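You operate a simulated robot arm through the tools that you are given. There is no shell and no other tool. Be economical: measure what you need, move in short steps, check, and stop when the job is done.

Carry out the task below with a simulated robot arm. There is one attempt and no reset: what you move stays moved.

TASK
Try the GO gauge in the bush marked 3 and sort it.
Fine: put the gauge back in its socket; the bush goes on DONE if the gauge went in, else on HOLD.
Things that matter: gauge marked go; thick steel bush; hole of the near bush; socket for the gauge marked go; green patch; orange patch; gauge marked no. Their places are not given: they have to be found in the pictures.

It is judged by the outcome, as a careful person would: the job done as asked, and still so three seconds after it is handed in. It fails if anything else is knocked over, pushed out of place, dropped, spilled or broken.

THE ROBOT
A 7-joint arm with a two-finger parallel gripper, fixed in place. Base frame: the origin is at the foot of the arm, x ahead of it, y to its left, z up; the work surface is at about z = 0.86. Readings come in m, rad, newtons and seconds.
With the tool pointing down near the work surface it reaches from about 0.3 to 0.7 m from the base axis. Its first joint turns from -1.152 to 1.152 rad. Payload 1.57 kg.
The tool frame sits at the grasp point between the pads (the TCP): z along the fingers, y along the line on which they close. The tips reach 0.03 m beyond it. Largest opening 0.11 m; finger width 0.024, thickness 0.012; the body of the gripper, 0.048 by 0.112 m, starts 0.078 m behind the TCP.
Orientation is that of the tool frame in the base frame, as a unit quaternion [x, y, z, w]. With the fingers straight down and closing along the base's y, the tool's x points along the base's -x, its y along +y and its z along -z.

THE INTERFACE
- The arm moves only by the tool drive_tool. Its argument "moves" is a list of rows, each an object (a shift or turn left out is 0, a gripper value left out holds the last) with "fingers": the opening, from 0 (shut) to 1 (fully open); "travel": the shift along the tool's x, y, z in m, a list of three; "dr": the turn, a rotation vector about the tool's x, y, z in rad, a list of three. In form: [{"fingers": fingers, "travel": [tx, ty, tz], "dr": [wx, wy, wz]}, ...]. A call has 1 to 10 rows; each row shifts and turns the commanded pose from where the row before left it, along the tool's axes as they then stand. A row lasts 0.2 s, in which the tool goes at most 0.05 m and 0.15 rad; a call with a longer step from one row to the next is refused whole, and so is a gripper value outside its range. A pose out of reach is approached as far as the arm can. The call stops where the force on the tool passes 40 N (or 10 N more than at its start, if that is more) or the arm is blocked; 0.2 s more then pass. The fingers move at their own pace (about 0.108 m/s each) and stop on an object; they squeeze with about 38 N. The grip force told is the motor's: it shows also when the fingers shut on nothing. Time passes only in rows, and 0.2 s behind the last, so rows that do not move let the fingers close. It gives the time, the measured TCP pose, the force on the tool (base axes), the opening and the grip force at its end, in the units of the frame above (readings bear some noise).
- Cameras (640 x 400 px; columns grow to the right, rows downward): "scene" is fixed at [0.1606, -0.3892, 1.4038]; the picture's right is [0.81, -0.58, 0.00], its down [-0.34, -0.47, -0.81] and it looks along [0.48, 0.66, -0.58] (base axes); focal length 341 px, centre (320, 200). "wrist" rides on the gripper at [-0.036, 0, -0.08] in the tool frame; the picture's right is [0.00, -1.00, 0.00], its down [0.97, 0.00, -0.24] and it looks along [0.24, 0.00, 0.97] (tool axes); focal length 218 px, centre (320, 200).
- snapshot(camera): a new picture of that camera. No time passes.
- probe_pixels(camera, pixels): there is no depth. For up to 12 entries [column, row, z] of the newest picture of that camera ("zoom" is the newest enlarged one), the place [x, y] in the base frame at which the ray of that pixel passes the height z, good to about 0.002 m. No time passes.
- enlarge(camera, box): a new picture of the part [left, top, right, bottom] of that camera's present view, enlarged. No time passes.
- job_done(): hands the job in; it is judged then, once.

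Work in short steps. Measure before you move; look again where a grasp or a placing could have gone wrong, and mend it. You have 80 turns and 54 pictures in all, those below and enlarged ones among them. Open the gripper and draw the arm clear of the work before you hand the job in, unless the task says otherwise; then end with one line.

The tools are called after "Emit:" as name(argument=value, ...) on one line, values as JSON. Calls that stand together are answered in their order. drive_tool: Moves the arm, as the interface text tells. Its arguments: {"type":"object","properties":{"moves":{"type":"array"}},"required":["moves"]} The other tools are called the same way: snapshot (camera) takes a picture; probe_pixels (camera, pixels) gives the place at which the rays of pixels pass given heights; enlarge (camera, box) takes an enlarged picture of a part of a camera's view; job_done () hands the job in.

At the start:

```text
t: 0.0
tool_pos: [0.4553, 0.1398, 1.1507]
ee_rot: [0.0, 1.0, 0.0, 0.0]
contact_force: [-0.6, 1.6, 0.4]
grip_width: 0.11
finger_force: 0.0
```

scene: 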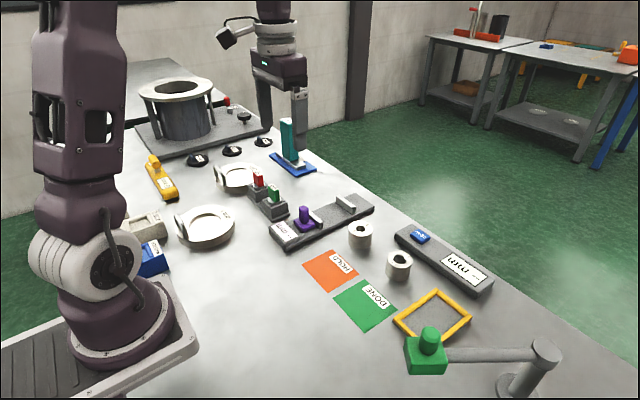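
wrist: 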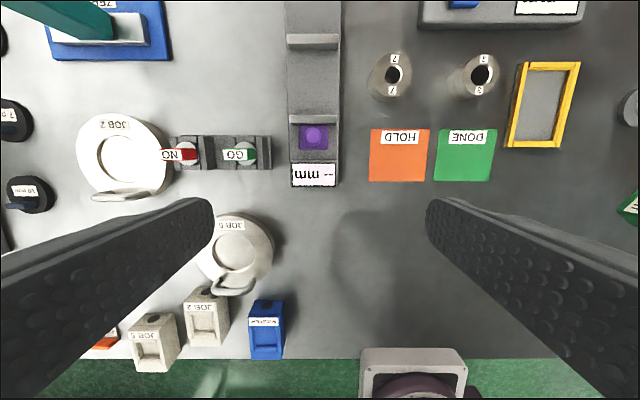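

The wrist view shows the two bushes near (395,75) and (481,75), and the gauges near (185,153) and (240,153). I'll enlarge both areas.

Emit:
enlarge(camera="wrist", box=[350, 30, 530, 200])

Emit:
enlarge(camera="wrist", box=[150, 110, 290, 200])

Emit:
enlarge(camera="scene", box=[230, 150, 430, 290])

```text
2.35 times, centred on (440, 115) of wrist
```

zoom: 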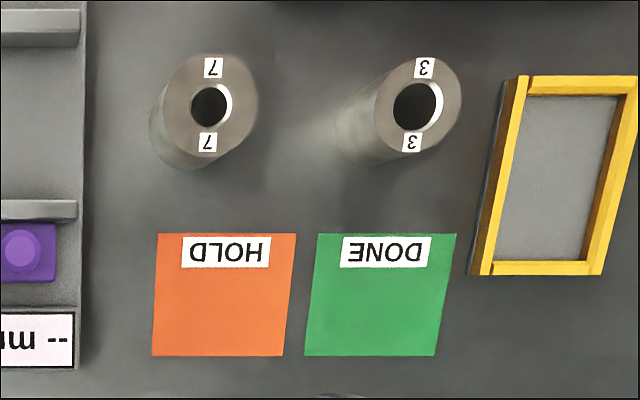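

```text
4.44 times, centred on (220, 155) of wrist
```

zoom: 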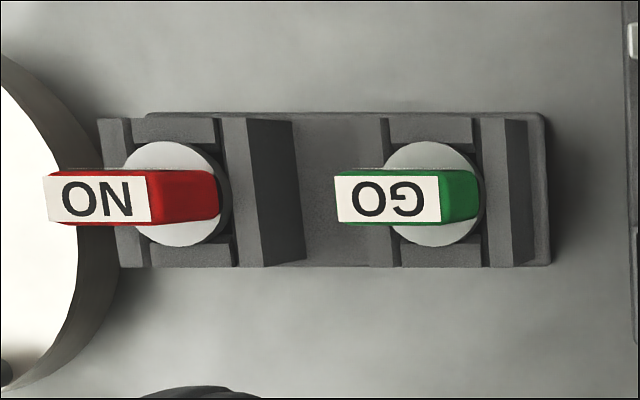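

```text
2.86 times, centred on (330, 220) of scene
```

zoom: 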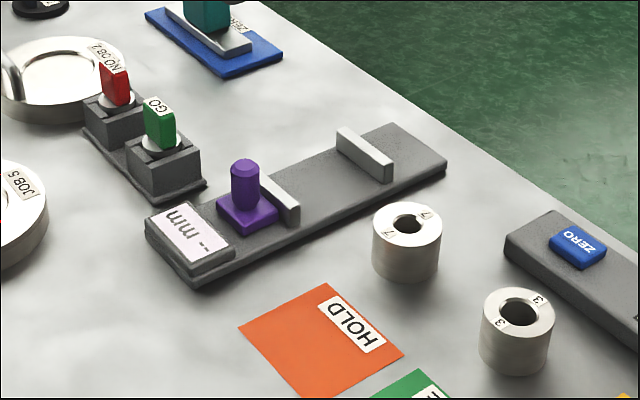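

I'll triangulate the GO handle top, the bush 3 top and the patches by probing at several heights.

Emit:
probe_pixels(camera="wrist", pixels=[[235.3, 154.5, 0.92], [235.3, 154.5, 0.95], [235.3, 154.5, 0.98], [481, 75, 0.9], [481, 75, 0.93], [465, 155, 0.86], [399, 155, 0.86], [396, 75, 0.9], [437, 129, 0.86], [491, 181, 0.86]])

Emit:
probe_pixels(camera="scene", pixels=[[273.4, 187.8, 0.92], [273.4, 187.8, 0.95], [273.4, 187.8, 0.98], [399.3, 259, 0.9], [399.3, 259, 0.93], [366, 306, 0.86], [330, 270, 0.86]])

Emit:
enlarge(camera="scene", box=[240, 160, 300, 225])

Emit:
enlarge(camera="scene", box=[370, 235, 430, 290])

```text
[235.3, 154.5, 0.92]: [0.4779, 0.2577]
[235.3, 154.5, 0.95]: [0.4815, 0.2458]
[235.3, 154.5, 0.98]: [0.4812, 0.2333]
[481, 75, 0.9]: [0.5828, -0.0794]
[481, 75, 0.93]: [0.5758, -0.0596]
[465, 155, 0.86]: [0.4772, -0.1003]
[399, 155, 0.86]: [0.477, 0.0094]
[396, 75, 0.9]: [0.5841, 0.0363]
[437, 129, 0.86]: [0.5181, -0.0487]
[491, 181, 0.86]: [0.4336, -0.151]
```

```text
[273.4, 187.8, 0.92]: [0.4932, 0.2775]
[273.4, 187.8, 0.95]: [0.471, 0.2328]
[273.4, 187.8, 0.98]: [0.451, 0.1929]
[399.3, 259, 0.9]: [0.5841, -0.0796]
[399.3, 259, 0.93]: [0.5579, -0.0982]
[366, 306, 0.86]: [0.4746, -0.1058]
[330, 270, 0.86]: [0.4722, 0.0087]
```

```text
6.15 times, centred on (270, 192) of scene
```

zoom: 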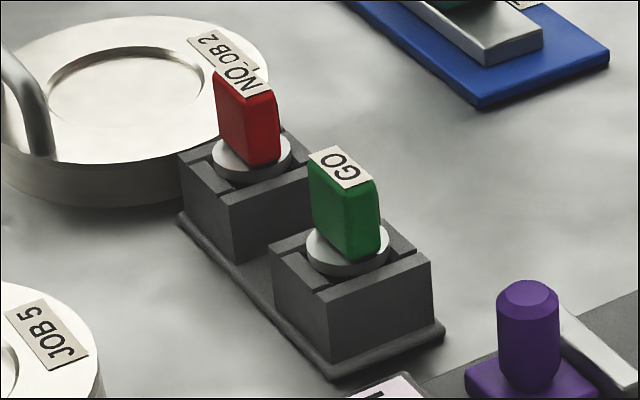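

```text
7.27 times, centred on (400, 262) of scene
```

zoom: 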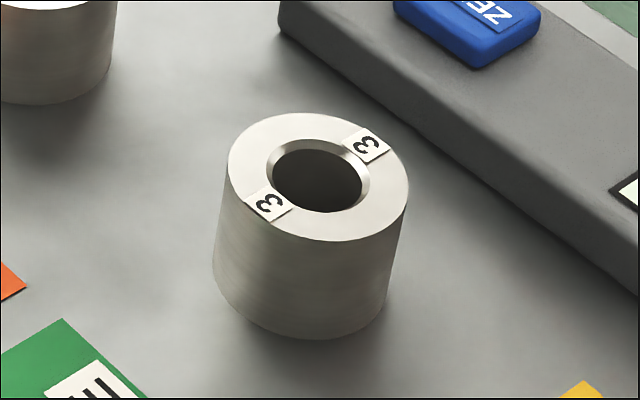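

Triangulation gives the GO handle at about (0.480, 0.250) with its top at z≈0.939, and bush 3 at about (0.584, -0.079) with its top at z≈0.90. The handle is thin along x, so I move over it and start turning the tool 90°.

Emit:
drive_tool(moves=[{"travel": [-0.008, 0.037, 0]}, {"travel": [-0.008, 0.037, 0]}, {"travel": [-0.0087, 0.0362, 0]}, {"dr": [0, 0, 0.14]}, {"dr": [0, 0, 0.14]}, {"dr": [0, 0, 0.14]}, {"dr": [0, 0, 0.14]}, {"dr": [0, 0, 0.14]}, {"dr": [0, 0, 0.14]}, {"dr": [0, 0, 0.14]}])

Emit:
drive_tool(moves=[{"dr": [0, 0, 0.1477]}, {"dr": [0, 0, 0.1477]}, {"dr": [0, 0, 0.1477]}, {"dr": [0, 0, 0.1477]}, {"travel": [0, 0, 0.04]}, {"fingers": 0.5}, {}])

Emit:
snapshot(camera="wrist")

```text
t: 2.2
tool_pos: [0.4792, 0.251, 1.1494]
ee_rot: [0.472, 0.881, -0.001, 0.0]
contact_force: [0.5, 0.4, -0.4]
grip_width: 0.1102
finger_force: 0.1
```

```text
t: 3.8
tool_pos: [0.4798, 0.2518, 1.11]
ee_rot: [0.707, 0.707, -0.001, 0.0]
contact_force: [-0.8, -0.6, -0.5]
grip_width: 0.0549
finger_force: 0.1
```

```text
46 pictures are left
```

wrist: 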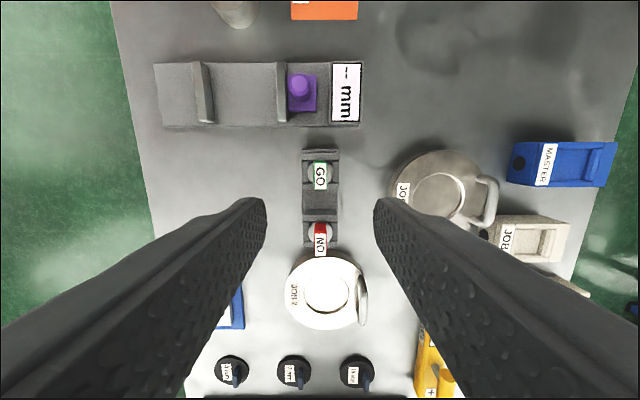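

The gauge appears at (320,175), close to directly beneath the TCP. I'll enlarge it and probe it.

Emit:
enlarge(camera="wrist", box=[280, 140, 360, 200])

Emit:
probe_pixels(camera="wrist", pixels=[[320, 176, 0.939], [320, 176, 0.939], [320, 173, 0.9], [320, 237, 0.939]])

```text
6.67 times, centred on (320, 170) of wrist
```

zoom: 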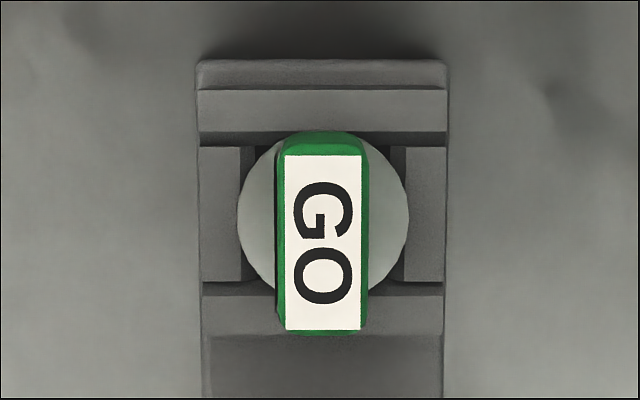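

```text
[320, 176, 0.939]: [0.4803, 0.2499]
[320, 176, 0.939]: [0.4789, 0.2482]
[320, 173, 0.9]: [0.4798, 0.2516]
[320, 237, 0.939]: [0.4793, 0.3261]
```

The handle centre is at about (0.4797, 0.250), and the TCP is above it to within 2 mm. I descend to z≈0.938, below the label and above the disc, then close slowly.

Emit:
drive_tool(moves=[{"travel": [-0.0015, 0, 0.045]}, {"travel": [0, 0, 0.045]}, {"travel": [0, 0, 0.04]}, {"travel": [0, 0, 0.02]}, {"travel": [0, 0, 0.015]}, {"travel": [0, 0, 0.007]}, {}])

Emit:
enlarge(camera="scene", box=[220, 130, 340, 230])

```text
t: 5.4
tool_pos: [0.4807, 0.2484, 0.9378]
ee_rot: [0.707, 0.708, 0.0, 0.0]
contact_force: [0.1, -0.7, -0.9]
grip_width: 0.055
finger_force: 0.1
```

```text
4.00 times, centred on (280, 180) of scene
```

zoom: 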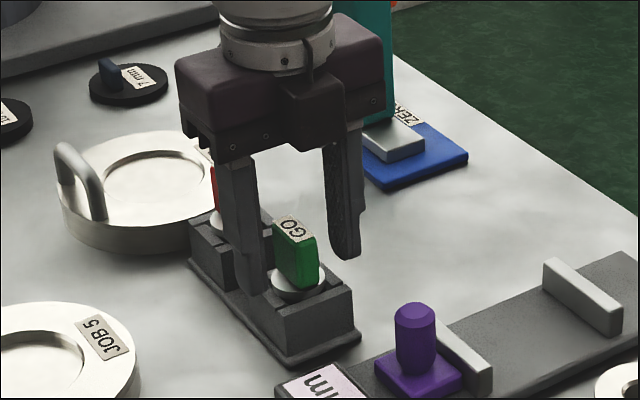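

The fingers straddle the handle with tips just above the disc and no contact force, so I close.

Emit:
drive_tool(moves=[{"fingers": 0.0}, {}, {}, {}])

Emit:
enlarge(camera="scene", box=[220, 130, 340, 230])

```text
t: 6.4
tool_pos: [0.4814, 0.2488, 0.9373]
ee_rot: [0.707, 0.707, 0.0, 0.0]
contact_force: [-0.2, -0.5, 0.7]
grip_width: 0.0152
finger_force: 31.4
```

```text
4.00 times, centred on (280, 180) of scene
```

zoom: 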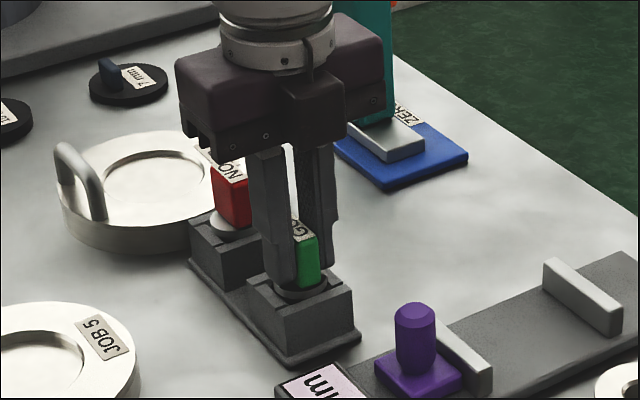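

The grip holds at a width of 0.0152. I lift straight up, slowly at first.

Emit:
drive_tool(moves=[{"travel": [0, 0, -0.01]}, {"travel": [0, 0, -0.02]}, {"travel": [0, 0, -0.03]}, {"travel": [0, 0, -0.04]}, {"travel": [0, 0, -0.03]}, {}])

Emit:
enlarge(camera="scene", box=[220, 100, 340, 200])

Emit:
enlarge(camera="wrist", box=[270, 140, 370, 260])

```text
t: 7.8
tool_pos: [0.4796, 0.2479, 1.0695]
ee_rot: [0.708, 0.707, 0.0, 0.0]
contact_force: [0.2, 0.0, -1.2]
grip_width: 0.0151
finger_force: 30.9
```

```text
4.00 times, centred on (280, 150) of scene
```

zoom: 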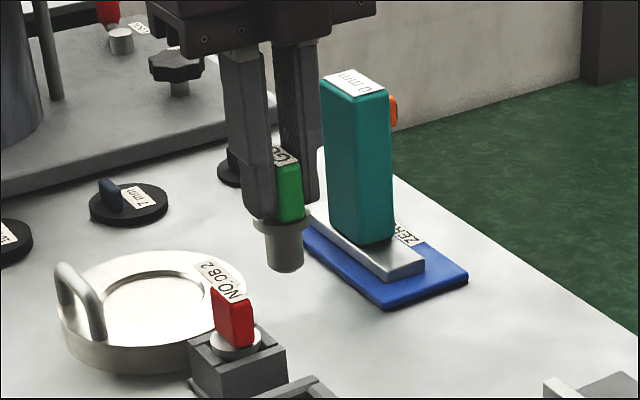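

```text
3.33 times, centred on (320, 200) of wrist
```

zoom: 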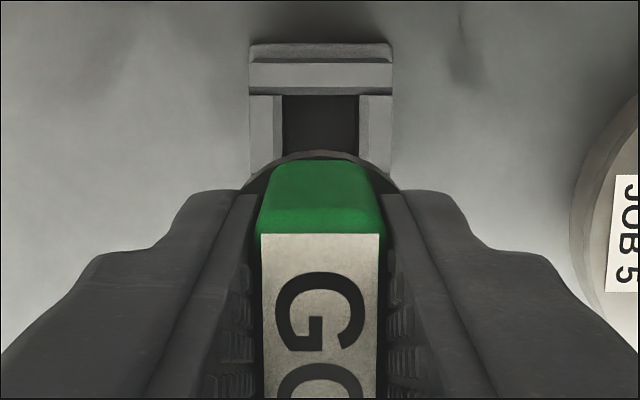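

The gauge is held upright, with a plain cylindrical pin about 3 cm long. I carry it high toward bush 3, stopping about 5 cm short in y so the wrist camera sees the hole in front of the gauge.

Emit:
drive_tool(moves=[{"travel": [-0.04, 0.015, -0.01]}, {"travel": [-0.04, 0.015, 0]}, {"travel": [-0.04, 0.015, 0]}, {"travel": [-0.04, 0.015, 0]}, {"travel": [-0.04, 0.015, 0]}, {"travel": [-0.04, 0.015, 0]}, {"travel": [-0.0385, 0.014, 0]}, {}])

Emit:
snapshot(camera="wrist")

```text
t: 9.6
tool_pos: [0.5869, -0.0323, 1.0763]
ee_rot: [0.707, 0.707, 0.0, 0.0]
contact_force: [0.1, 0.1, -1.2]
grip_width: 0.0152
finger_force: 31.5
```

```text
40 pictures are left
```

wrist: 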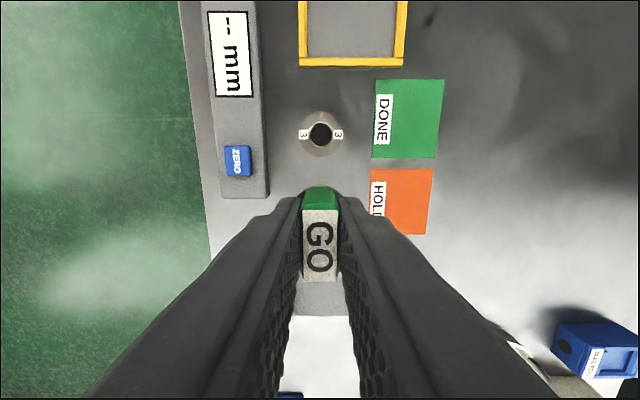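

The hole shows at about (321,133). I enlarge to measure it precisely.

Emit:
enlarge(camera="wrist", box=[280, 100, 360, 165])

Emit:
probe_pixels(camera="wrist", pixels=[[320, 133, 0.9], [320, 133, 0.9], [320, 133, 0.9], [320, 133, 0.9], [321, 133, 0.9], [321, 133, 0.9], [321, 133, 0.9], [321, 133, 0.9]])

```text
6.15 times, centred on (320, 132) of wrist
```

zoom: 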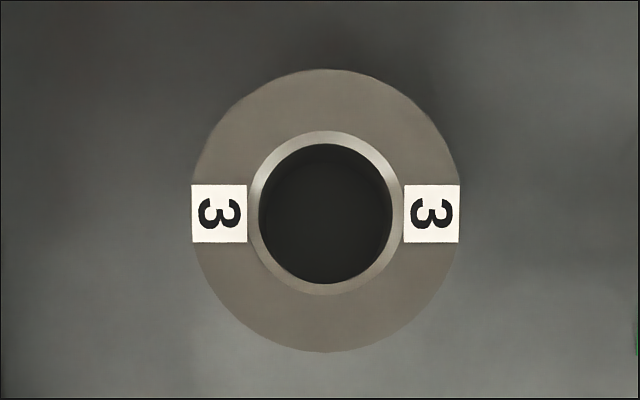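

```text
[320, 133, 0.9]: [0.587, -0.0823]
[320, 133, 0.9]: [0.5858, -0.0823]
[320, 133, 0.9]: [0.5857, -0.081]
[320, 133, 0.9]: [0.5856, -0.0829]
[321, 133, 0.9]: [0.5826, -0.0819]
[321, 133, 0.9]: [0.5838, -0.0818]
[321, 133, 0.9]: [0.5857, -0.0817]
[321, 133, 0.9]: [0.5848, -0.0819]
```

Working from the commanded pose, the hole centre lies at tool offset (-0.0485, -0.0008) and the gauge axis is at about 0. I shift over the hole and lower until the pin end is just above the bush.

Emit:
drive_tool(moves=[{"travel": [-0.0245, -0.0008, 0]}, {"travel": [-0.024, 0, 0]}, {}, {"travel": [0, 0, 0.04]}, {"travel": [0, 0, 0.03]}, {"travel": [0, 0, 0.017]}, {}])

Emit:
enlarge(camera="scene", box=[365, 215, 435, 285])

Emit:
enlarge(camera="wrist", box=[270, 120, 370, 220])

```text
t: 11.2
tool_pos: [0.5843, -0.0784, 0.9905]
ee_rot: [0.707, 0.707, 0.0, -0.001]
contact_force: [-0.4, 0.4, -1.5]
grip_width: 0.0153
finger_force: 30.9
```

```text
5.71 times, centred on (400, 250) of scene
```

zoom: 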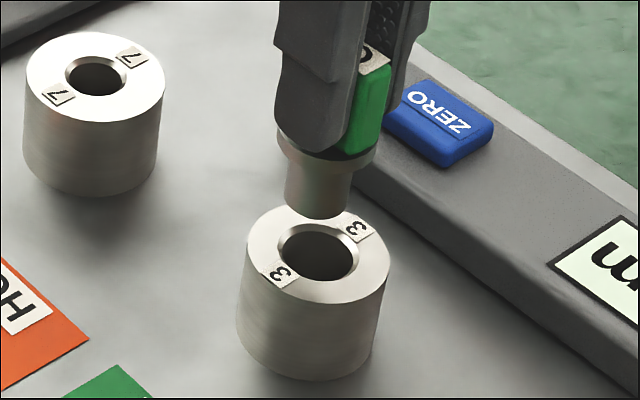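

```text
4.00 times, centred on (320, 170) of wrist
```

zoom: 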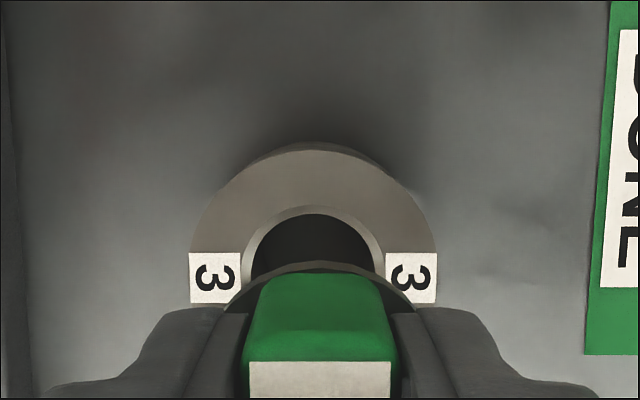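

At close range the bush centre (zoom 313,278) sits left of the gauge centreline (320). Wrist and scene views both say to shift about -2 mm in tool x and +1.4 mm in tool y, so I apply that and recheck.

Emit:
drive_tool(moves=[{"travel": [-0.002, 0.0014, 0.006]}, {}, {}])

Emit:
enlarge(camera="scene", box=[375, 225, 425, 275])

Emit:
enlarge(camera="wrist", box=[280, 145, 360, 215])

```text
t: 12.0
tool_pos: [0.5851, -0.0797, 0.9844]
ee_rot: [0.707, 0.707, 0.0, 0.0]
contact_force: [-0.1, -0.4, -2.2]
grip_width: 0.0152
finger_force: 31.3
```

```text
8.00 times, centred on (400, 250) of scene
```

zoom: 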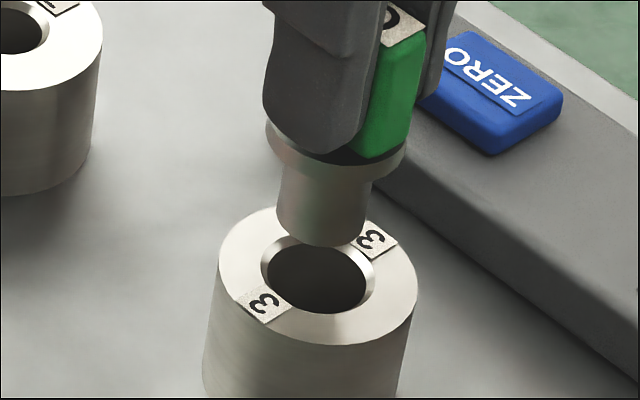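

```text
5.71 times, centred on (320, 180) of wrist
```

zoom: 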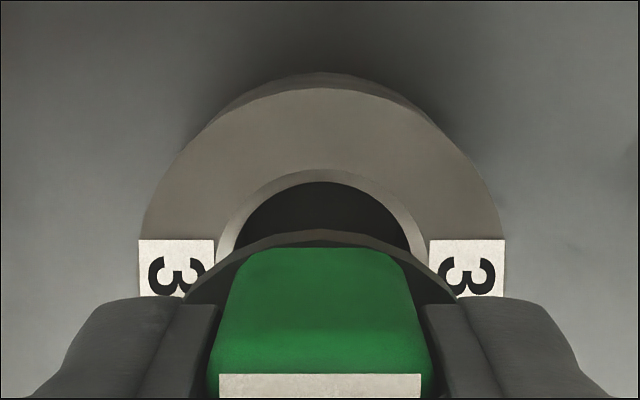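

X is now centred (bush 322 vs gauge 321 in the zoom). The wrist shows about -1.2 mm residual in y and the scene somewhat more, with a gap of about 19 mm. I shift -1.7 mm in y, lower 15 mm and check again.

Emit:
drive_tool(moves=[{"travel": [-0.0017, 0.0002, 0.005]}, {"travel": [0, 0, 0.01]}, {}, {}])

Emit:
enlarge(camera="scene", box=[380, 235, 420, 275])

Emit:
enlarge(camera="wrist", box=[280, 145, 360, 215])

```text
t: 13.0
tool_pos: [0.5852, -0.0821, 0.9683]
ee_rot: [0.707, 0.707, -0.001, 0.0]
contact_force: [-0.2, -0.3, -2.0]
grip_width: 0.0152
finger_force: 31.6
```

```text
10.00 times, centred on (400, 255) of scene
```

zoom: 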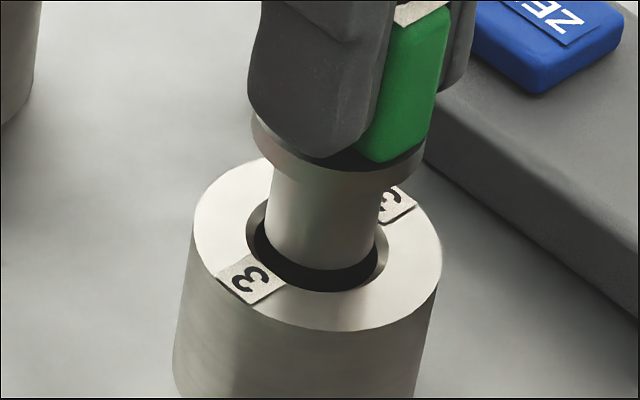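

```text
5.71 times, centred on (320, 180) of wrist
```

zoom: 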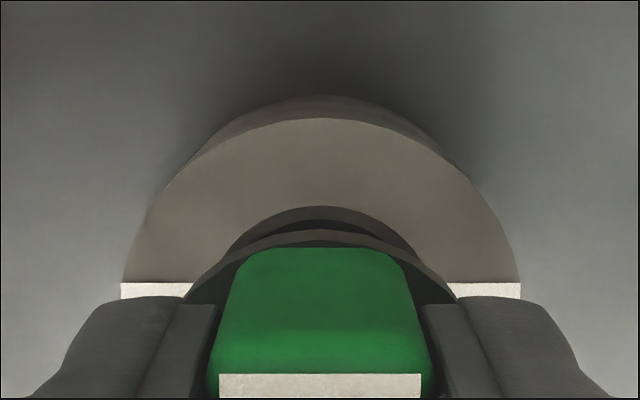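

The pin bottom and hole are now aligned in both views: scene pin (320.5,232) against hole (318,246) matches a vertical drop, and the wrist shows 320 against 321. I lower slowly and watch the force.

Emit:
drive_tool(moves=[{"travel": [0, 0, 0.003]}, {"travel": [0, 0, 0.002]}, {"travel": [0, 0, 0.002]}, {"travel": [0, 0, 0.002]}, {"travel": [0, 0, 0.002]}, {"travel": [0, 0, 0.002]}])

Emit:
enlarge(camera="scene", box=[380, 235, 420, 275])

```text
t: 14.4
tool_pos: [0.5857, -0.0812, 0.957]
ee_rot: [0.707, 0.707, 0.0, -0.001]
contact_force: [0.1, -0.5, -1.6]
grip_width: 0.0155
finger_force: 31.1
```

```text
10.00 times, centred on (400, 255) of scene
```

zoom: 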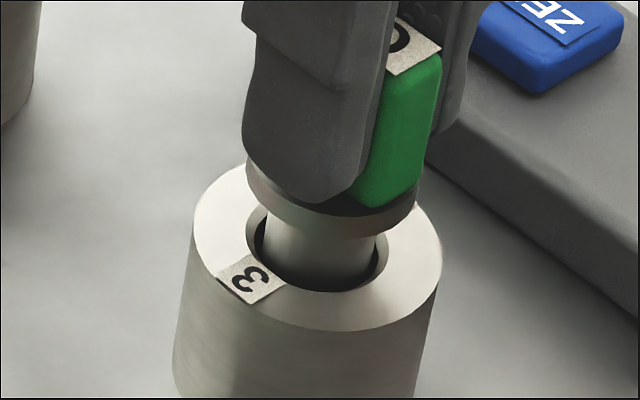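

There is no force after 13 mm and the pin appears to be entering the hole, so I continue slowly.

Emit:
drive_tool(moves=[{"travel": [0, 0, 0.002]}, {"travel": [0, 0, 0.002]}, {"travel": [0, 0, 0.002]}, {"travel": [0, 0, 0.002]}, {"travel": [0, 0, 0.002]}])

Emit:
enlarge(camera="scene", box=[380, 235, 420, 275])

```text
t: 15.6
tool_pos: [0.5849, -0.0827, 0.9473]
ee_rot: [0.707, 0.707, 0.001, 0.0]
contact_force: [0.1, -0.5, -0.8]
grip_width: 0.0153
finger_force: 30.8
```

```text
10.00 times, centred on (400, 255) of scene
```

zoom: 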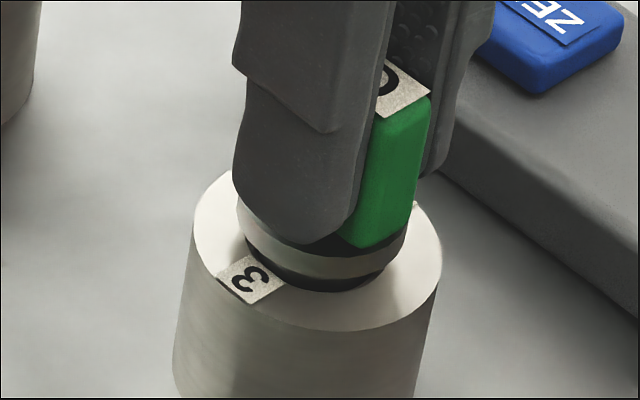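

The gauge is almost fully in without resistance. I go on a few millimetres in small steps until the flange meets the bush.

Emit:
drive_tool(moves=[{"travel": [0, 0, 0.001]}, {"travel": [0, 0, 0.001]}, {"travel": [0, 0, 0.001]}])

Emit:
enlarge(camera="scene", box=[380, 235, 420, 275])

```text
t: 16.4
tool_pos: [0.5839, -0.0822, 0.9438]
ee_rot: [0.707, 0.707, -0.001, 0.0]
contact_force: [0.6, -0.5, -1.8]
grip_width: 0.0151
finger_force: 31.0
```

```text
10.00 times, centred on (400, 255) of scene
```

zoom: 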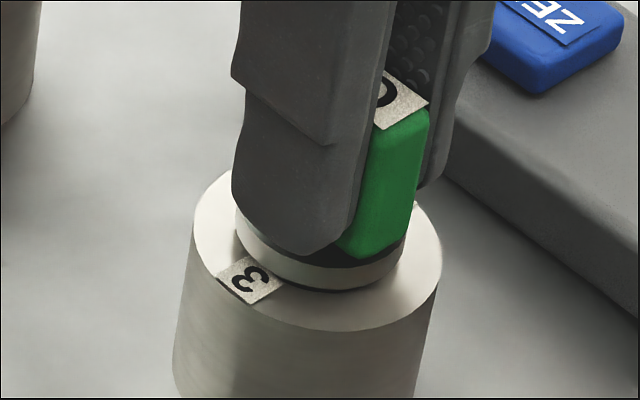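

The flange is about 1–2 mm above the bush, so I take two more tiny steps to seat it.

Emit:
drive_tool(moves=[{"travel": [0, 0, 0.001]}, {"travel": [0, 0, 0.001]}])

```text
t: 17.0
tool_pos: [0.5848, -0.081, 0.9408]
ee_rot: [0.707, 0.707, 0.0, 0.0]
contact_force: [0.1, -0.8, -1.5]
grip_width: 0.0154
finger_force: 30.6
```

The gauge went fully in with no resistance, so bush 3 passes and goes on DONE. I withdraw straight up, slowly first, and confirm the bush stays down.

Emit:
drive_tool(moves=[{"travel": [0, 0, -0.006]}, {"travel": [0, 0, -0.01]}, {"travel": [0, 0, -0.01]}, {"travel": [0, 0, -0.015]}, {"travel": [0, 0, -0.025]}, {"travel": [0, 0, -0.035]}, {"travel": [0, 0, -0.035]}, {}])

Emit:
snapshot(camera="scene")

```text
t: 18.8
tool_pos: [0.5841, -0.0814, 1.0767]
ee_rot: [0.707, 0.707, 0.0, 0.0]
contact_force: [0.2, -0.1, -1.2]
grip_width: 0.015
finger_force: 31.5
```

```text
29 pictures are left
```

scene: 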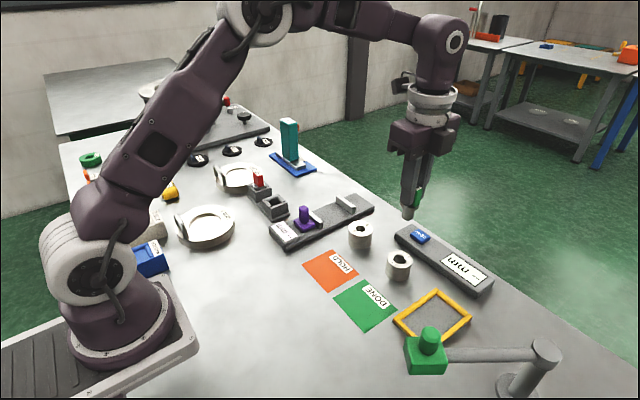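

The bush stayed in place at (399,265). I carry the gauge back above its socket along the same high path.

Emit:
drive_tool(moves=[{"travel": [0.0413, -0.0131, 0]}, {"travel": [0.0413, -0.0131, 0]}, {"travel": [0.0413, -0.0131, 0]}, {"travel": [0.0413, -0.0131, 0]}, {"travel": [0.0413, -0.0131, 0]}, {"travel": [0.0413, -0.0131, 0]}, {"travel": [0.0413, -0.0131, 0]}, {"travel": [0.0416, -0.0131, 0]}, {}, {"travel": [0, 0, 0.04]}])

Emit:
drive_tool(moves=[{"travel": [0, 0, 0.015]}, {"travel": [0, 0, 0.01]}, {}, {}])

Emit:
enlarge(camera="scene", box=[245, 155, 305, 215])

Emit:
enlarge(camera="wrist", box=[270, 120, 370, 220])

```text
t: 21.0
tool_pos: [0.4798, 0.2527, 1.0373]
ee_rot: [0.706, 0.708, 0.0, 0.0]
contact_force: [0.1, 0.1, -1.1]
grip_width: 0.0157
finger_force: 31.6
```

```text
t: 22.0
tool_pos: [0.4801, 0.2492, 1.0121]
ee_rot: [0.707, 0.707, 0.0, 0.0]
contact_force: [-0.2, 0.2, -1.2]
grip_width: 0.0154
finger_force: 31.1
```

```text
6.67 times, centred on (275, 185) of scene
```

zoom: 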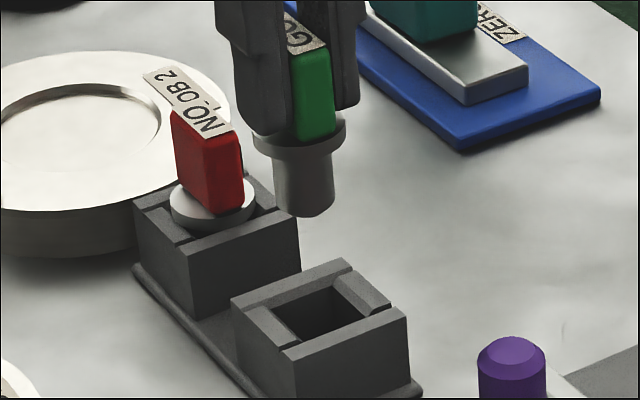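

```text
4.00 times, centred on (320, 170) of wrist
```

zoom: 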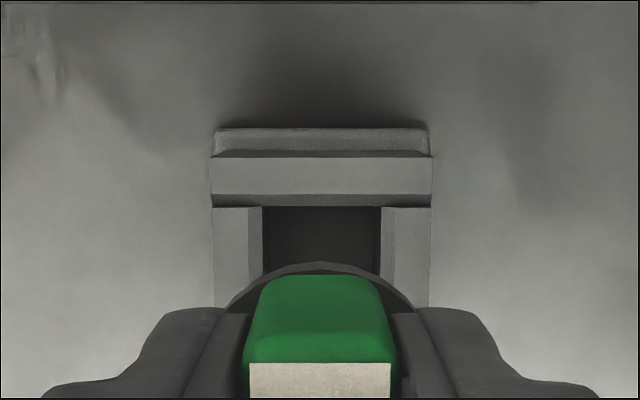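

The square socket (inner 263–381 in the zoom, centre 322) lines up with the gauge (320). I lower 4 cm and recheck just above the socket.

Emit:
drive_tool(moves=[{"travel": [0, -0.0003, 0.02]}, {"travel": [0, 0, 0.015]}, {"travel": [0, 0, 0.005]}, {}, {}])

Emit:
enlarge(camera="scene", box=[250, 170, 300, 220])

Emit:
enlarge(camera="wrist", box=[270, 120, 370, 220])

```text
t: 23.2
tool_pos: [0.4781, 0.2486, 0.9724]
ee_rot: [0.707, 0.708, 0.0, 0.0]
contact_force: [0.5, -1.2, -0.6]
grip_width: 0.0152
finger_force: 31.0
```

```text
8.00 times, centred on (275, 195) of scene
```

zoom: 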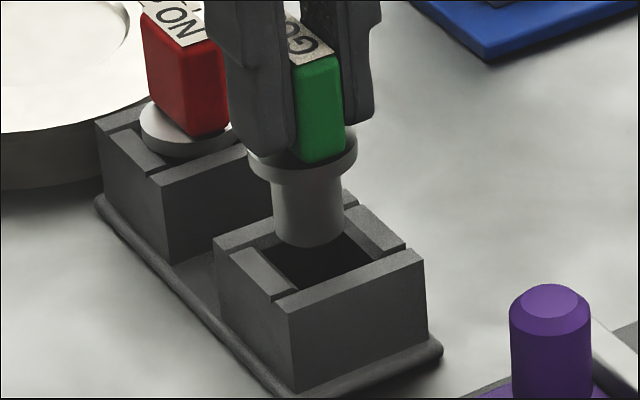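

```text
4.00 times, centred on (320, 170) of wrist
```

zoom: 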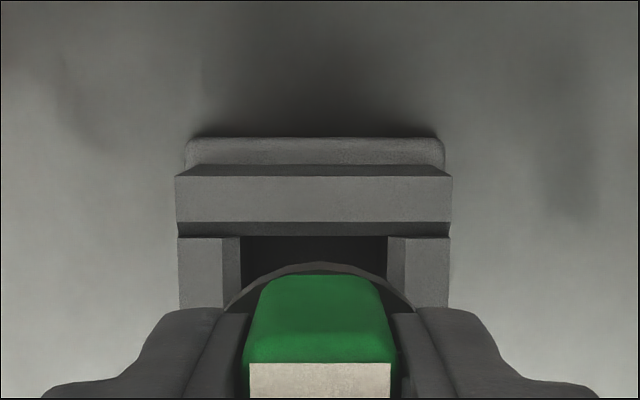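

The socket is now slightly left in the wrist view (314 vs 320), and the scene suggests about 2 mm to its right. I shift +1.1 mm in x and -1 mm in y, lower a little, and look again.

Emit:
drive_tool(moves=[{"travel": [-0.001, 0.0011, 0]}, {"travel": [0, 0, 0.004]}, {}, {}])

Emit:
enlarge(camera="scene", box=[255, 180, 295, 220])

Emit:
enlarge(camera="wrist", box=[270, 120, 370, 220])

```text
t: 24.2
tool_pos: [0.4799, 0.2485, 0.9682]
ee_rot: [0.707, 0.708, 0.0, 0.0]
contact_force: [0.7, 0.4, -1.8]
grip_width: 0.0151
finger_force: 30.8
```

```text
10.00 times, centred on (275, 200) of scene
```

zoom: 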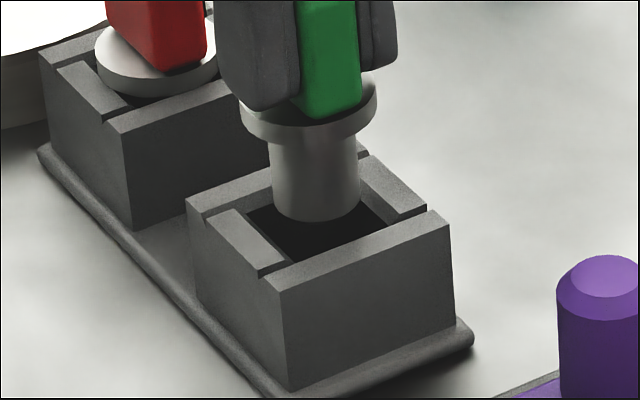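

```text
4.00 times, centred on (320, 170) of wrist
```

zoom: 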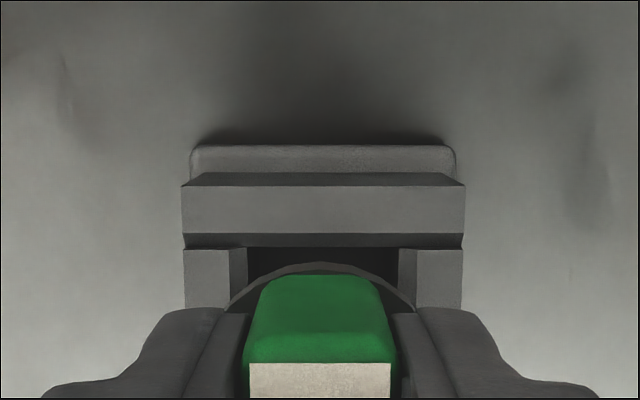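

Now nearly centred (wrist 323.5 vs 320, scene within 0.3 mm). I make a small correction and lower slowly.

Emit:
drive_tool(moves=[{"travel": [-0.0006, -0.0004, 0.003]}, {"travel": [0, 0, 0.003]}, {"travel": [0, 0, 0.003]}, {"travel": [0, 0, 0.003]}, {"travel": [0, 0, 0.003]}, {}])

Emit:
enlarge(camera="scene", box=[255, 180, 295, 220])

```text
t: 25.6
tool_pos: [0.4794, 0.248, 0.9537]
ee_rot: [0.707, 0.707, 0.0, 0.0]
contact_force: [0.5, -0.1, -0.8]
grip_width: 0.015
finger_force: 31.3
```

```text
10.00 times, centred on (275, 200) of scene
```

zoom: 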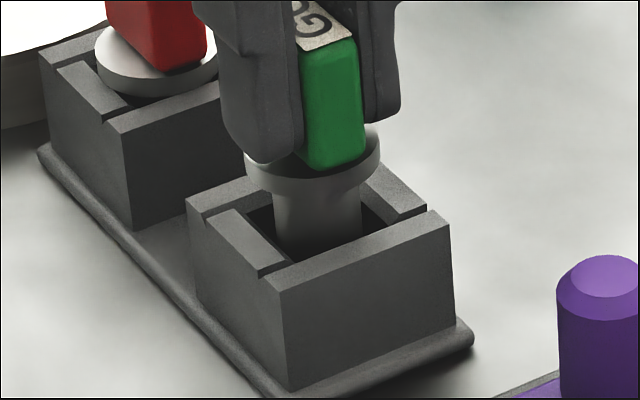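

The pin is inside the socket with no force. I lower the remaining ~15 mm.

Emit:
drive_tool(moves=[{"travel": [0, 0, 0.003]}, {"travel": [0, 0, 0.003]}, {"travel": [0, 0, 0.003]}, {"travel": [0, 0, 0.003]}, {"travel": [0, 0, 0.002]}, {"travel": [0, 0, 0.001]}, {}])

Emit:
enlarge(camera="scene", box=[255, 180, 295, 220])

```text
t: 27.2
tool_pos: [0.481, 0.2478, 0.9382]
ee_rot: [0.707, 0.708, 0.0, 0.0]
contact_force: [1.2, -0.6, -1.2]
grip_width: 0.0154
finger_force: 31.1
```

```text
10.00 times, centred on (275, 200) of scene
```

zoom: 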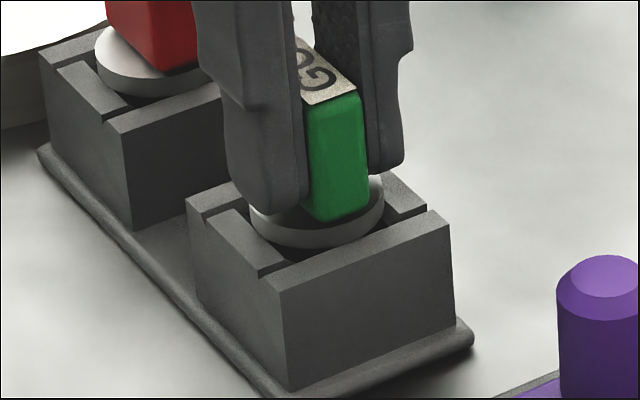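

The gauge is back at its original grip height. I lower the last 1 mm and open the fingers, then retreat upward.

Emit:
drive_tool(moves=[{"travel": [0, 0, 0.001]}, {}, {"fingers": 0.25}, {}, {"fingers": 0.45}, {}, {}])

Emit:
drive_tool(moves=[{"travel": [0, 0, -0.01]}, {"travel": [0, 0, -0.03]}, {"travel": [0, 0, -0.05]}, {"travel": [0, 0, -0.05]}, {}])

Emit:
enlarge(camera="scene", box=[240, 160, 300, 225])

```text
t: 28.8
tool_pos: [0.4793, 0.2486, 0.9381]
ee_rot: [0.707, 0.708, -0.001, 0.0]
contact_force: [0.1, 0.2, 0.0]
grip_width: 0.0496
finger_force: 0.0
```

```text
t: 30.0
tool_pos: [0.4813, 0.2467, 1.0752]
ee_rot: [0.708, 0.707, 0.0, 0.0]
contact_force: [-0.6, -0.6, 0.0]
grip_width: 0.0497
finger_force: 0.1
```

```text
6.15 times, centred on (270, 192) of scene
```

zoom: 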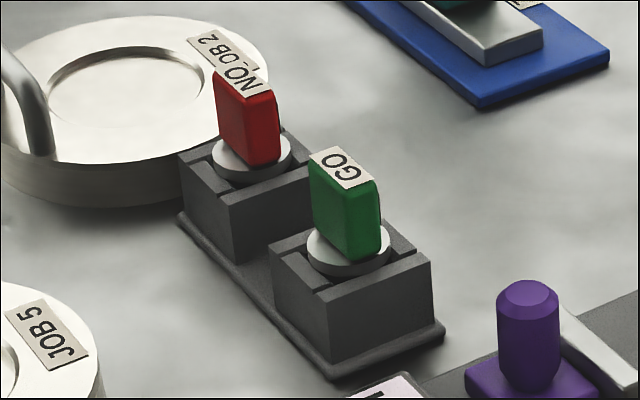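

GO is back in its socket exactly as before, and NO is untouched. I move back over bush 3 with the gripper open to 0.07.

Emit:
drive_tool(moves=[{"travel": [-0.0411, 0.01305, 0], "fingers": 0.63}, {"travel": [-0.0411, 0.01305, 0]}, {"travel": [-0.0411, 0.01305, 0]}, {"travel": [-0.0411, 0.01305, 0]}, {"travel": [-0.0411, 0.01305, 0]}, {"travel": [-0.0411, 0.01305, 0]}, {"travel": [-0.0411, 0.01305, 0]}, {"travel": [-0.0414, 0.01305, 0]}, {}, {"travel": [0, 0, 0.05]}])

Emit:
drive_tool(moves=[{"travel": [0, 0, 0.04]}, {}, {}])

Emit:
snapshot(camera="wrist")

Emit:
enlarge(camera="scene", box=[340, 190, 460, 290])

```text
t: 32.2
tool_pos: [0.5849, -0.0844, 1.026]
ee_rot: [0.707, 0.707, 0.0, 0.0]
contact_force: [0.7, 0.6, -0.3]
grip_width: 0.0692
finger_force: 0.1
```

```text
t: 33.0
tool_pos: [0.5837, -0.083, 0.9858]
ee_rot: [0.707, 0.707, -0.001, 0.0]
contact_force: [0.9, 0.5, 0.4]
grip_width: 0.0695
finger_force: 0.0
```

```text
19 pictures are left
```

wrist: 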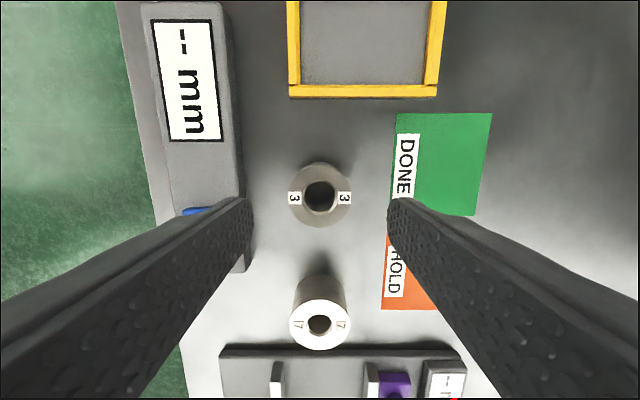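

```text
4.00 times, centred on (400, 240) of scene
```

zoom: 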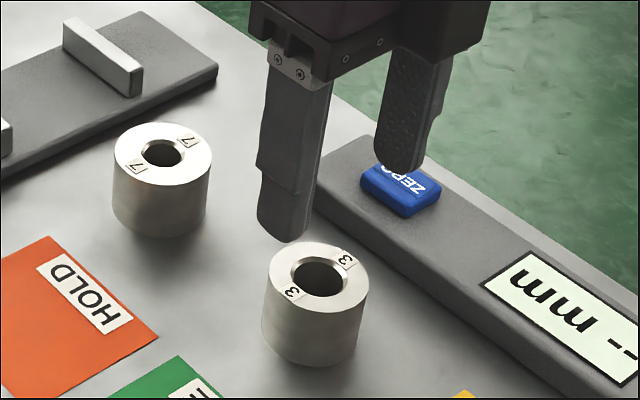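

I check the clearance between the +x finger (outer face at about x=0.632) and the comparator base with the ZERO button, and I get the DONE patch corners from this view.

Emit:
probe_pixels(camera="wrist", pixels=[[238, 170, 0.885], [238, 170, 0.86], [243, 190, 0.86], [320, 195, 0.9], [397, 113, 0.86], [492, 113, 0.86], [478, 215, 0.86], [291, 95, 0.86], [437, 95, 0.86], [418, 165, 0.86]])

Emit:
probe_pixels(camera="scene", pixels=[[334, 300, 0.86], [369, 280, 0.86], [397, 311, 0.86], [366, 331, 0.86]])

```text
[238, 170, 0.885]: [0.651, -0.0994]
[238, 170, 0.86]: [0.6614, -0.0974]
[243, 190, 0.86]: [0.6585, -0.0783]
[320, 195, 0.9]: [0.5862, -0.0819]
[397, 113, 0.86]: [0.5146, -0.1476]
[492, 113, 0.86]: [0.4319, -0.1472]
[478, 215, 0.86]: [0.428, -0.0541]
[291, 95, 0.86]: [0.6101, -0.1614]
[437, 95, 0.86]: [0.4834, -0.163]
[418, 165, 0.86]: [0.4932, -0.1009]
```

```text
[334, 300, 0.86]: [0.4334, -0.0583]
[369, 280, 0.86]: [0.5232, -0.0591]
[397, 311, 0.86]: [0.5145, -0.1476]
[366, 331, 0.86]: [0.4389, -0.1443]
```

The base edge is at x≈0.651, so there is ample clearance. The DONE centre is about (0.474, -0.1015). I lower around the bush and close.

Emit:
drive_tool(moves=[{"travel": [0, 0, 0.03]}, {"travel": [0, 0, 0.03]}, {"travel": [0, 0, 0.02]}, {"travel": [0, 0, 0.01]}, {}])

Emit:
enlarge(camera="scene", box=[340, 200, 460, 300])

```text
t: 34.2
tool_pos: [0.5851, -0.0818, 0.8977]
ee_rot: [0.707, 0.707, -0.001, -0.001]
contact_force: [-0.2, 0.0, 0.1]
grip_width: 0.0694
finger_force: 0.1
```

```text
4.00 times, centred on (400, 250) of scene
```

zoom: 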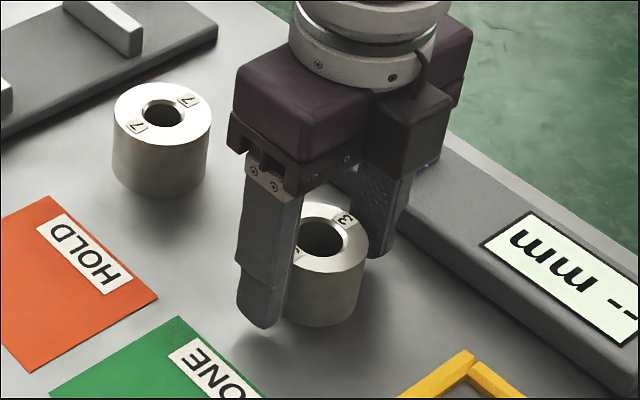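

The fingers straddle the bush with no contact. I close and lift slightly.

Emit:
drive_tool(moves=[{"fingers": 0.0}, {}, {}, {}, {"travel": [0, 0, -0.01]}, {"travel": [0, 0, -0.02]}, {"travel": [0, 0, -0.03]}, {}])

Emit:
enlarge(camera="scene", box=[340, 190, 460, 290])

```text
t: 36.0
tool_pos: [0.5843, -0.081, 0.9574]
ee_rot: [0.708, 0.707, 0.001, 0.001]
contact_force: [-0.4, 0.7, 0.4]
grip_width: 0.0003
finger_force: 21.3
```

```text
4.00 times, centred on (400, 240) of scene
```

zoom: 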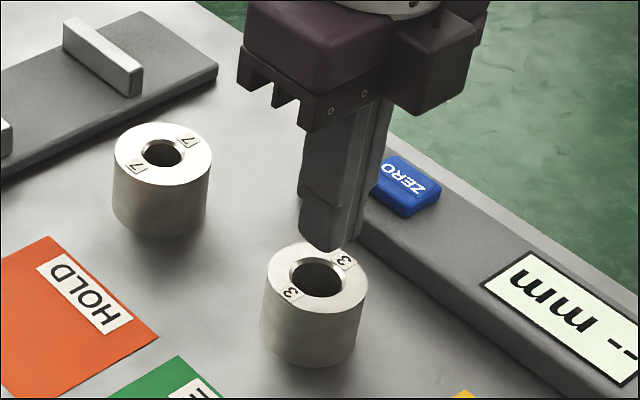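

The fingers ended shut (0.0003) and the bush is still on the table, apparently at the same place, so the grip slipped off. I look at its state before trying again.

Emit:
enlarge(camera="wrist", box=[260, 130, 380, 230])

Emit:
enlarge(camera="scene", box=[370, 235, 430, 290])

```text
4.00 times, centred on (320, 180) of wrist
```

zoom: 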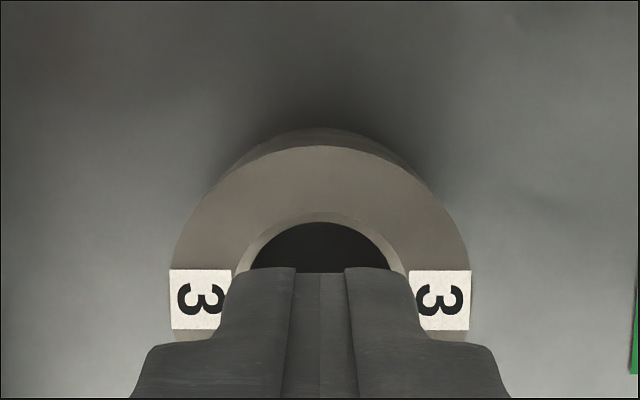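

```text
7.27 times, centred on (400, 262) of scene
```

zoom: 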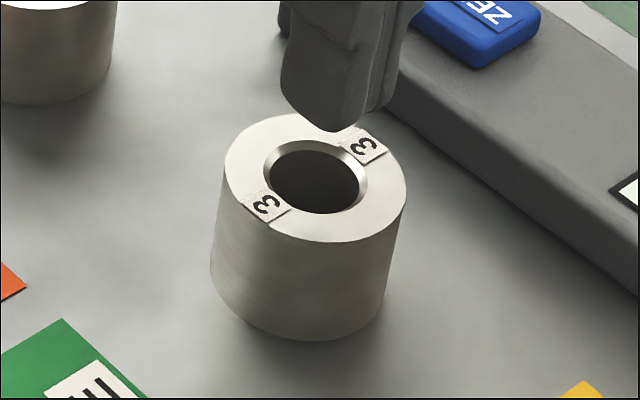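

The bush moved less than 0.5 mm. I reopen, go deeper (TCP z≈0.893), and close without lifting so I can read the grip.

Emit:
drive_tool(moves=[{"fingers": 0.63}, {}, {}, {"travel": [0, 0, 0.03]}, {"travel": [0, 0, 0.02]}, {"travel": [0, 0, 0.01]}, {"travel": [0, 0, 0.005]}, {}])

Emit:
drive_tool(moves=[{"fingers": 0.0}, {}, {}, {}])

```text
t: 37.8
tool_pos: [0.5848, -0.0816, 0.8916]
ee_rot: [0.707, 0.707, 0.001, 0.0]
contact_force: [-0.3, -0.4, 1.1]
grip_width: 0.0693
finger_force: 0.0
```

```text
t: 38.8
tool_pos: [0.5845, -0.0819, 0.8916]
ee_rot: [0.707, 0.707, -0.001, -0.001]
contact_force: [0.2, -0.2, 0.5]
grip_width: 0.0496
finger_force: 38.4
```

The grip is firm: 0.0496 wide at 38 N. I lift very slowly and watch the width and force.

Emit:
drive_tool(moves=[{"travel": [0, 0, -0.001]}, {"travel": [0, 0, -0.002]}, {"travel": [0, 0, -0.003]}, {"travel": [0, 0, -0.003]}, {}])

Emit:
enlarge(camera="scene", box=[370, 235, 430, 290])

```text
t: 40.0
tool_pos: [0.5851, -0.0815, 0.9013]
ee_rot: [0.707, 0.708, 0.0, 0.0]
contact_force: [0.1, 0.9, -3.2]
grip_width: 0.0495
finger_force: 38.3
```

```text
7.27 times, centred on (400, 262) of scene
```

zoom: 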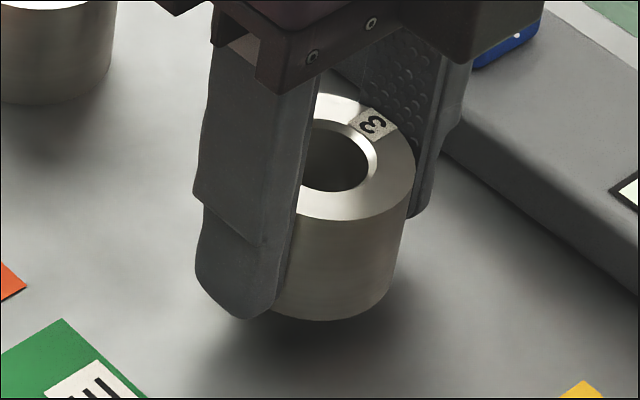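

The bush is lifted about 8 mm and held. The way to DONE is flat, so I keep low and carry it smoothly there: Δx -0.111, Δy -0.019.

Emit:
drive_tool(moves=[{"travel": [0, 0, -0.003]}, {"travel": [-0.001, -0.008, 0]}, {"travel": [-0.0025, -0.014, 0]}, {"travel": [-0.003, -0.016, 0]}, {"travel": [-0.003, -0.017, 0]}, {"travel": [-0.003, -0.017, 0]}, {"travel": [-0.003, -0.016, 0]}, {"travel": [-0.0025, -0.014, 0]}, {"travel": [-0.0013, -0.0088, 0]}, {}])

Emit:
enlarge(camera="scene", box=[320, 250, 420, 340])

Emit:
snapshot(camera="wrist")

```text
t: 42.2
tool_pos: [0.4746, -0.1022, 0.9025]
ee_rot: [0.707, 0.707, -0.001, 0.0]
contact_force: [0.0, 0.0, -2.2]
grip_width: 0.0494
finger_force: 38.0
```

```text
4.44 times, centred on (370, 295) of scene
```

zoom: 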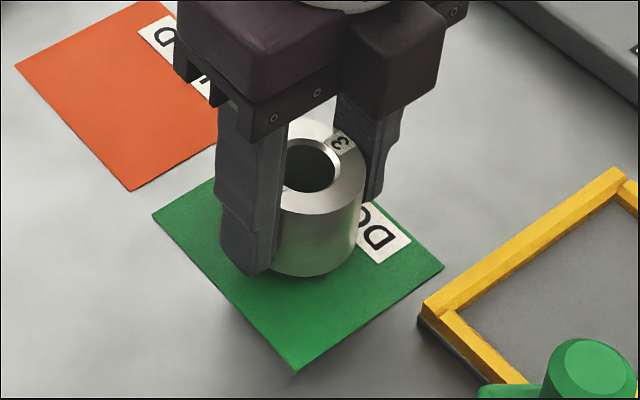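

```text
11 pictures are left
```

wrist: 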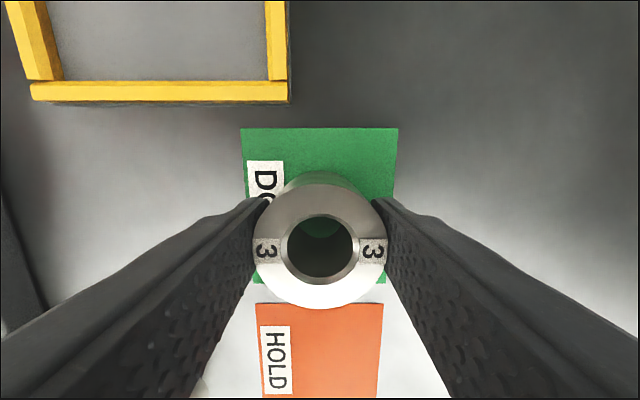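

The bush hangs over the middle of the green patch. I lower in small steps until it rests on the patch.

Emit:
drive_tool(moves=[{"travel": [0, 0, 0.003]}, {"travel": [0, 0, 0.003]}, {"travel": [0, 0, 0.002]}, {"travel": [0, 0, 0.001]}, {"travel": [0, 0, 0.001]}, {}])

Emit:
enlarge(camera="scene", box=[330, 265, 400, 330])

```text
t: 43.6
tool_pos: [0.4744, -0.1026, 0.8952]
ee_rot: [0.707, 0.707, 0.001, 0.0]
contact_force: [-0.1, 0.2, -2.8]
grip_width: 0.0498
finger_force: 37.8
```

```text
6.15 times, centred on (365, 298) of scene
```

zoom: 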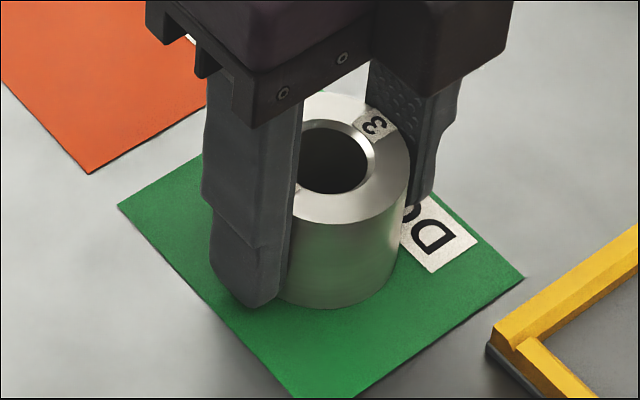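

The force still shows the weight (-2.8 N), so the bush is not down yet. I lower another 2–3 mm in 1 mm steps.

Emit:
drive_tool(moves=[{"travel": [0, 0, 0.001]}, {"travel": [0, 0, 0.001]}, {}])

Emit:
drive_tool(moves=[{"travel": [0, 0, 0.0007]}, {}])

```text
t: 44.4
tool_pos: [0.4745, -0.101, 0.8935]
ee_rot: [0.707, 0.708, 0.0, 0.0]
contact_force: [-1.6, 0.5, 19.3]
grip_width: 0.0497
finger_force: 37.7
```

```text
t: 45.0
tool_pos: [0.4738, -0.1013, 0.8918]
ee_rot: [0.707, 0.707, 0.001, 0.001]
contact_force: [1.8, -0.2, 17.8]
grip_width: 0.0497
finger_force: 37.7
```

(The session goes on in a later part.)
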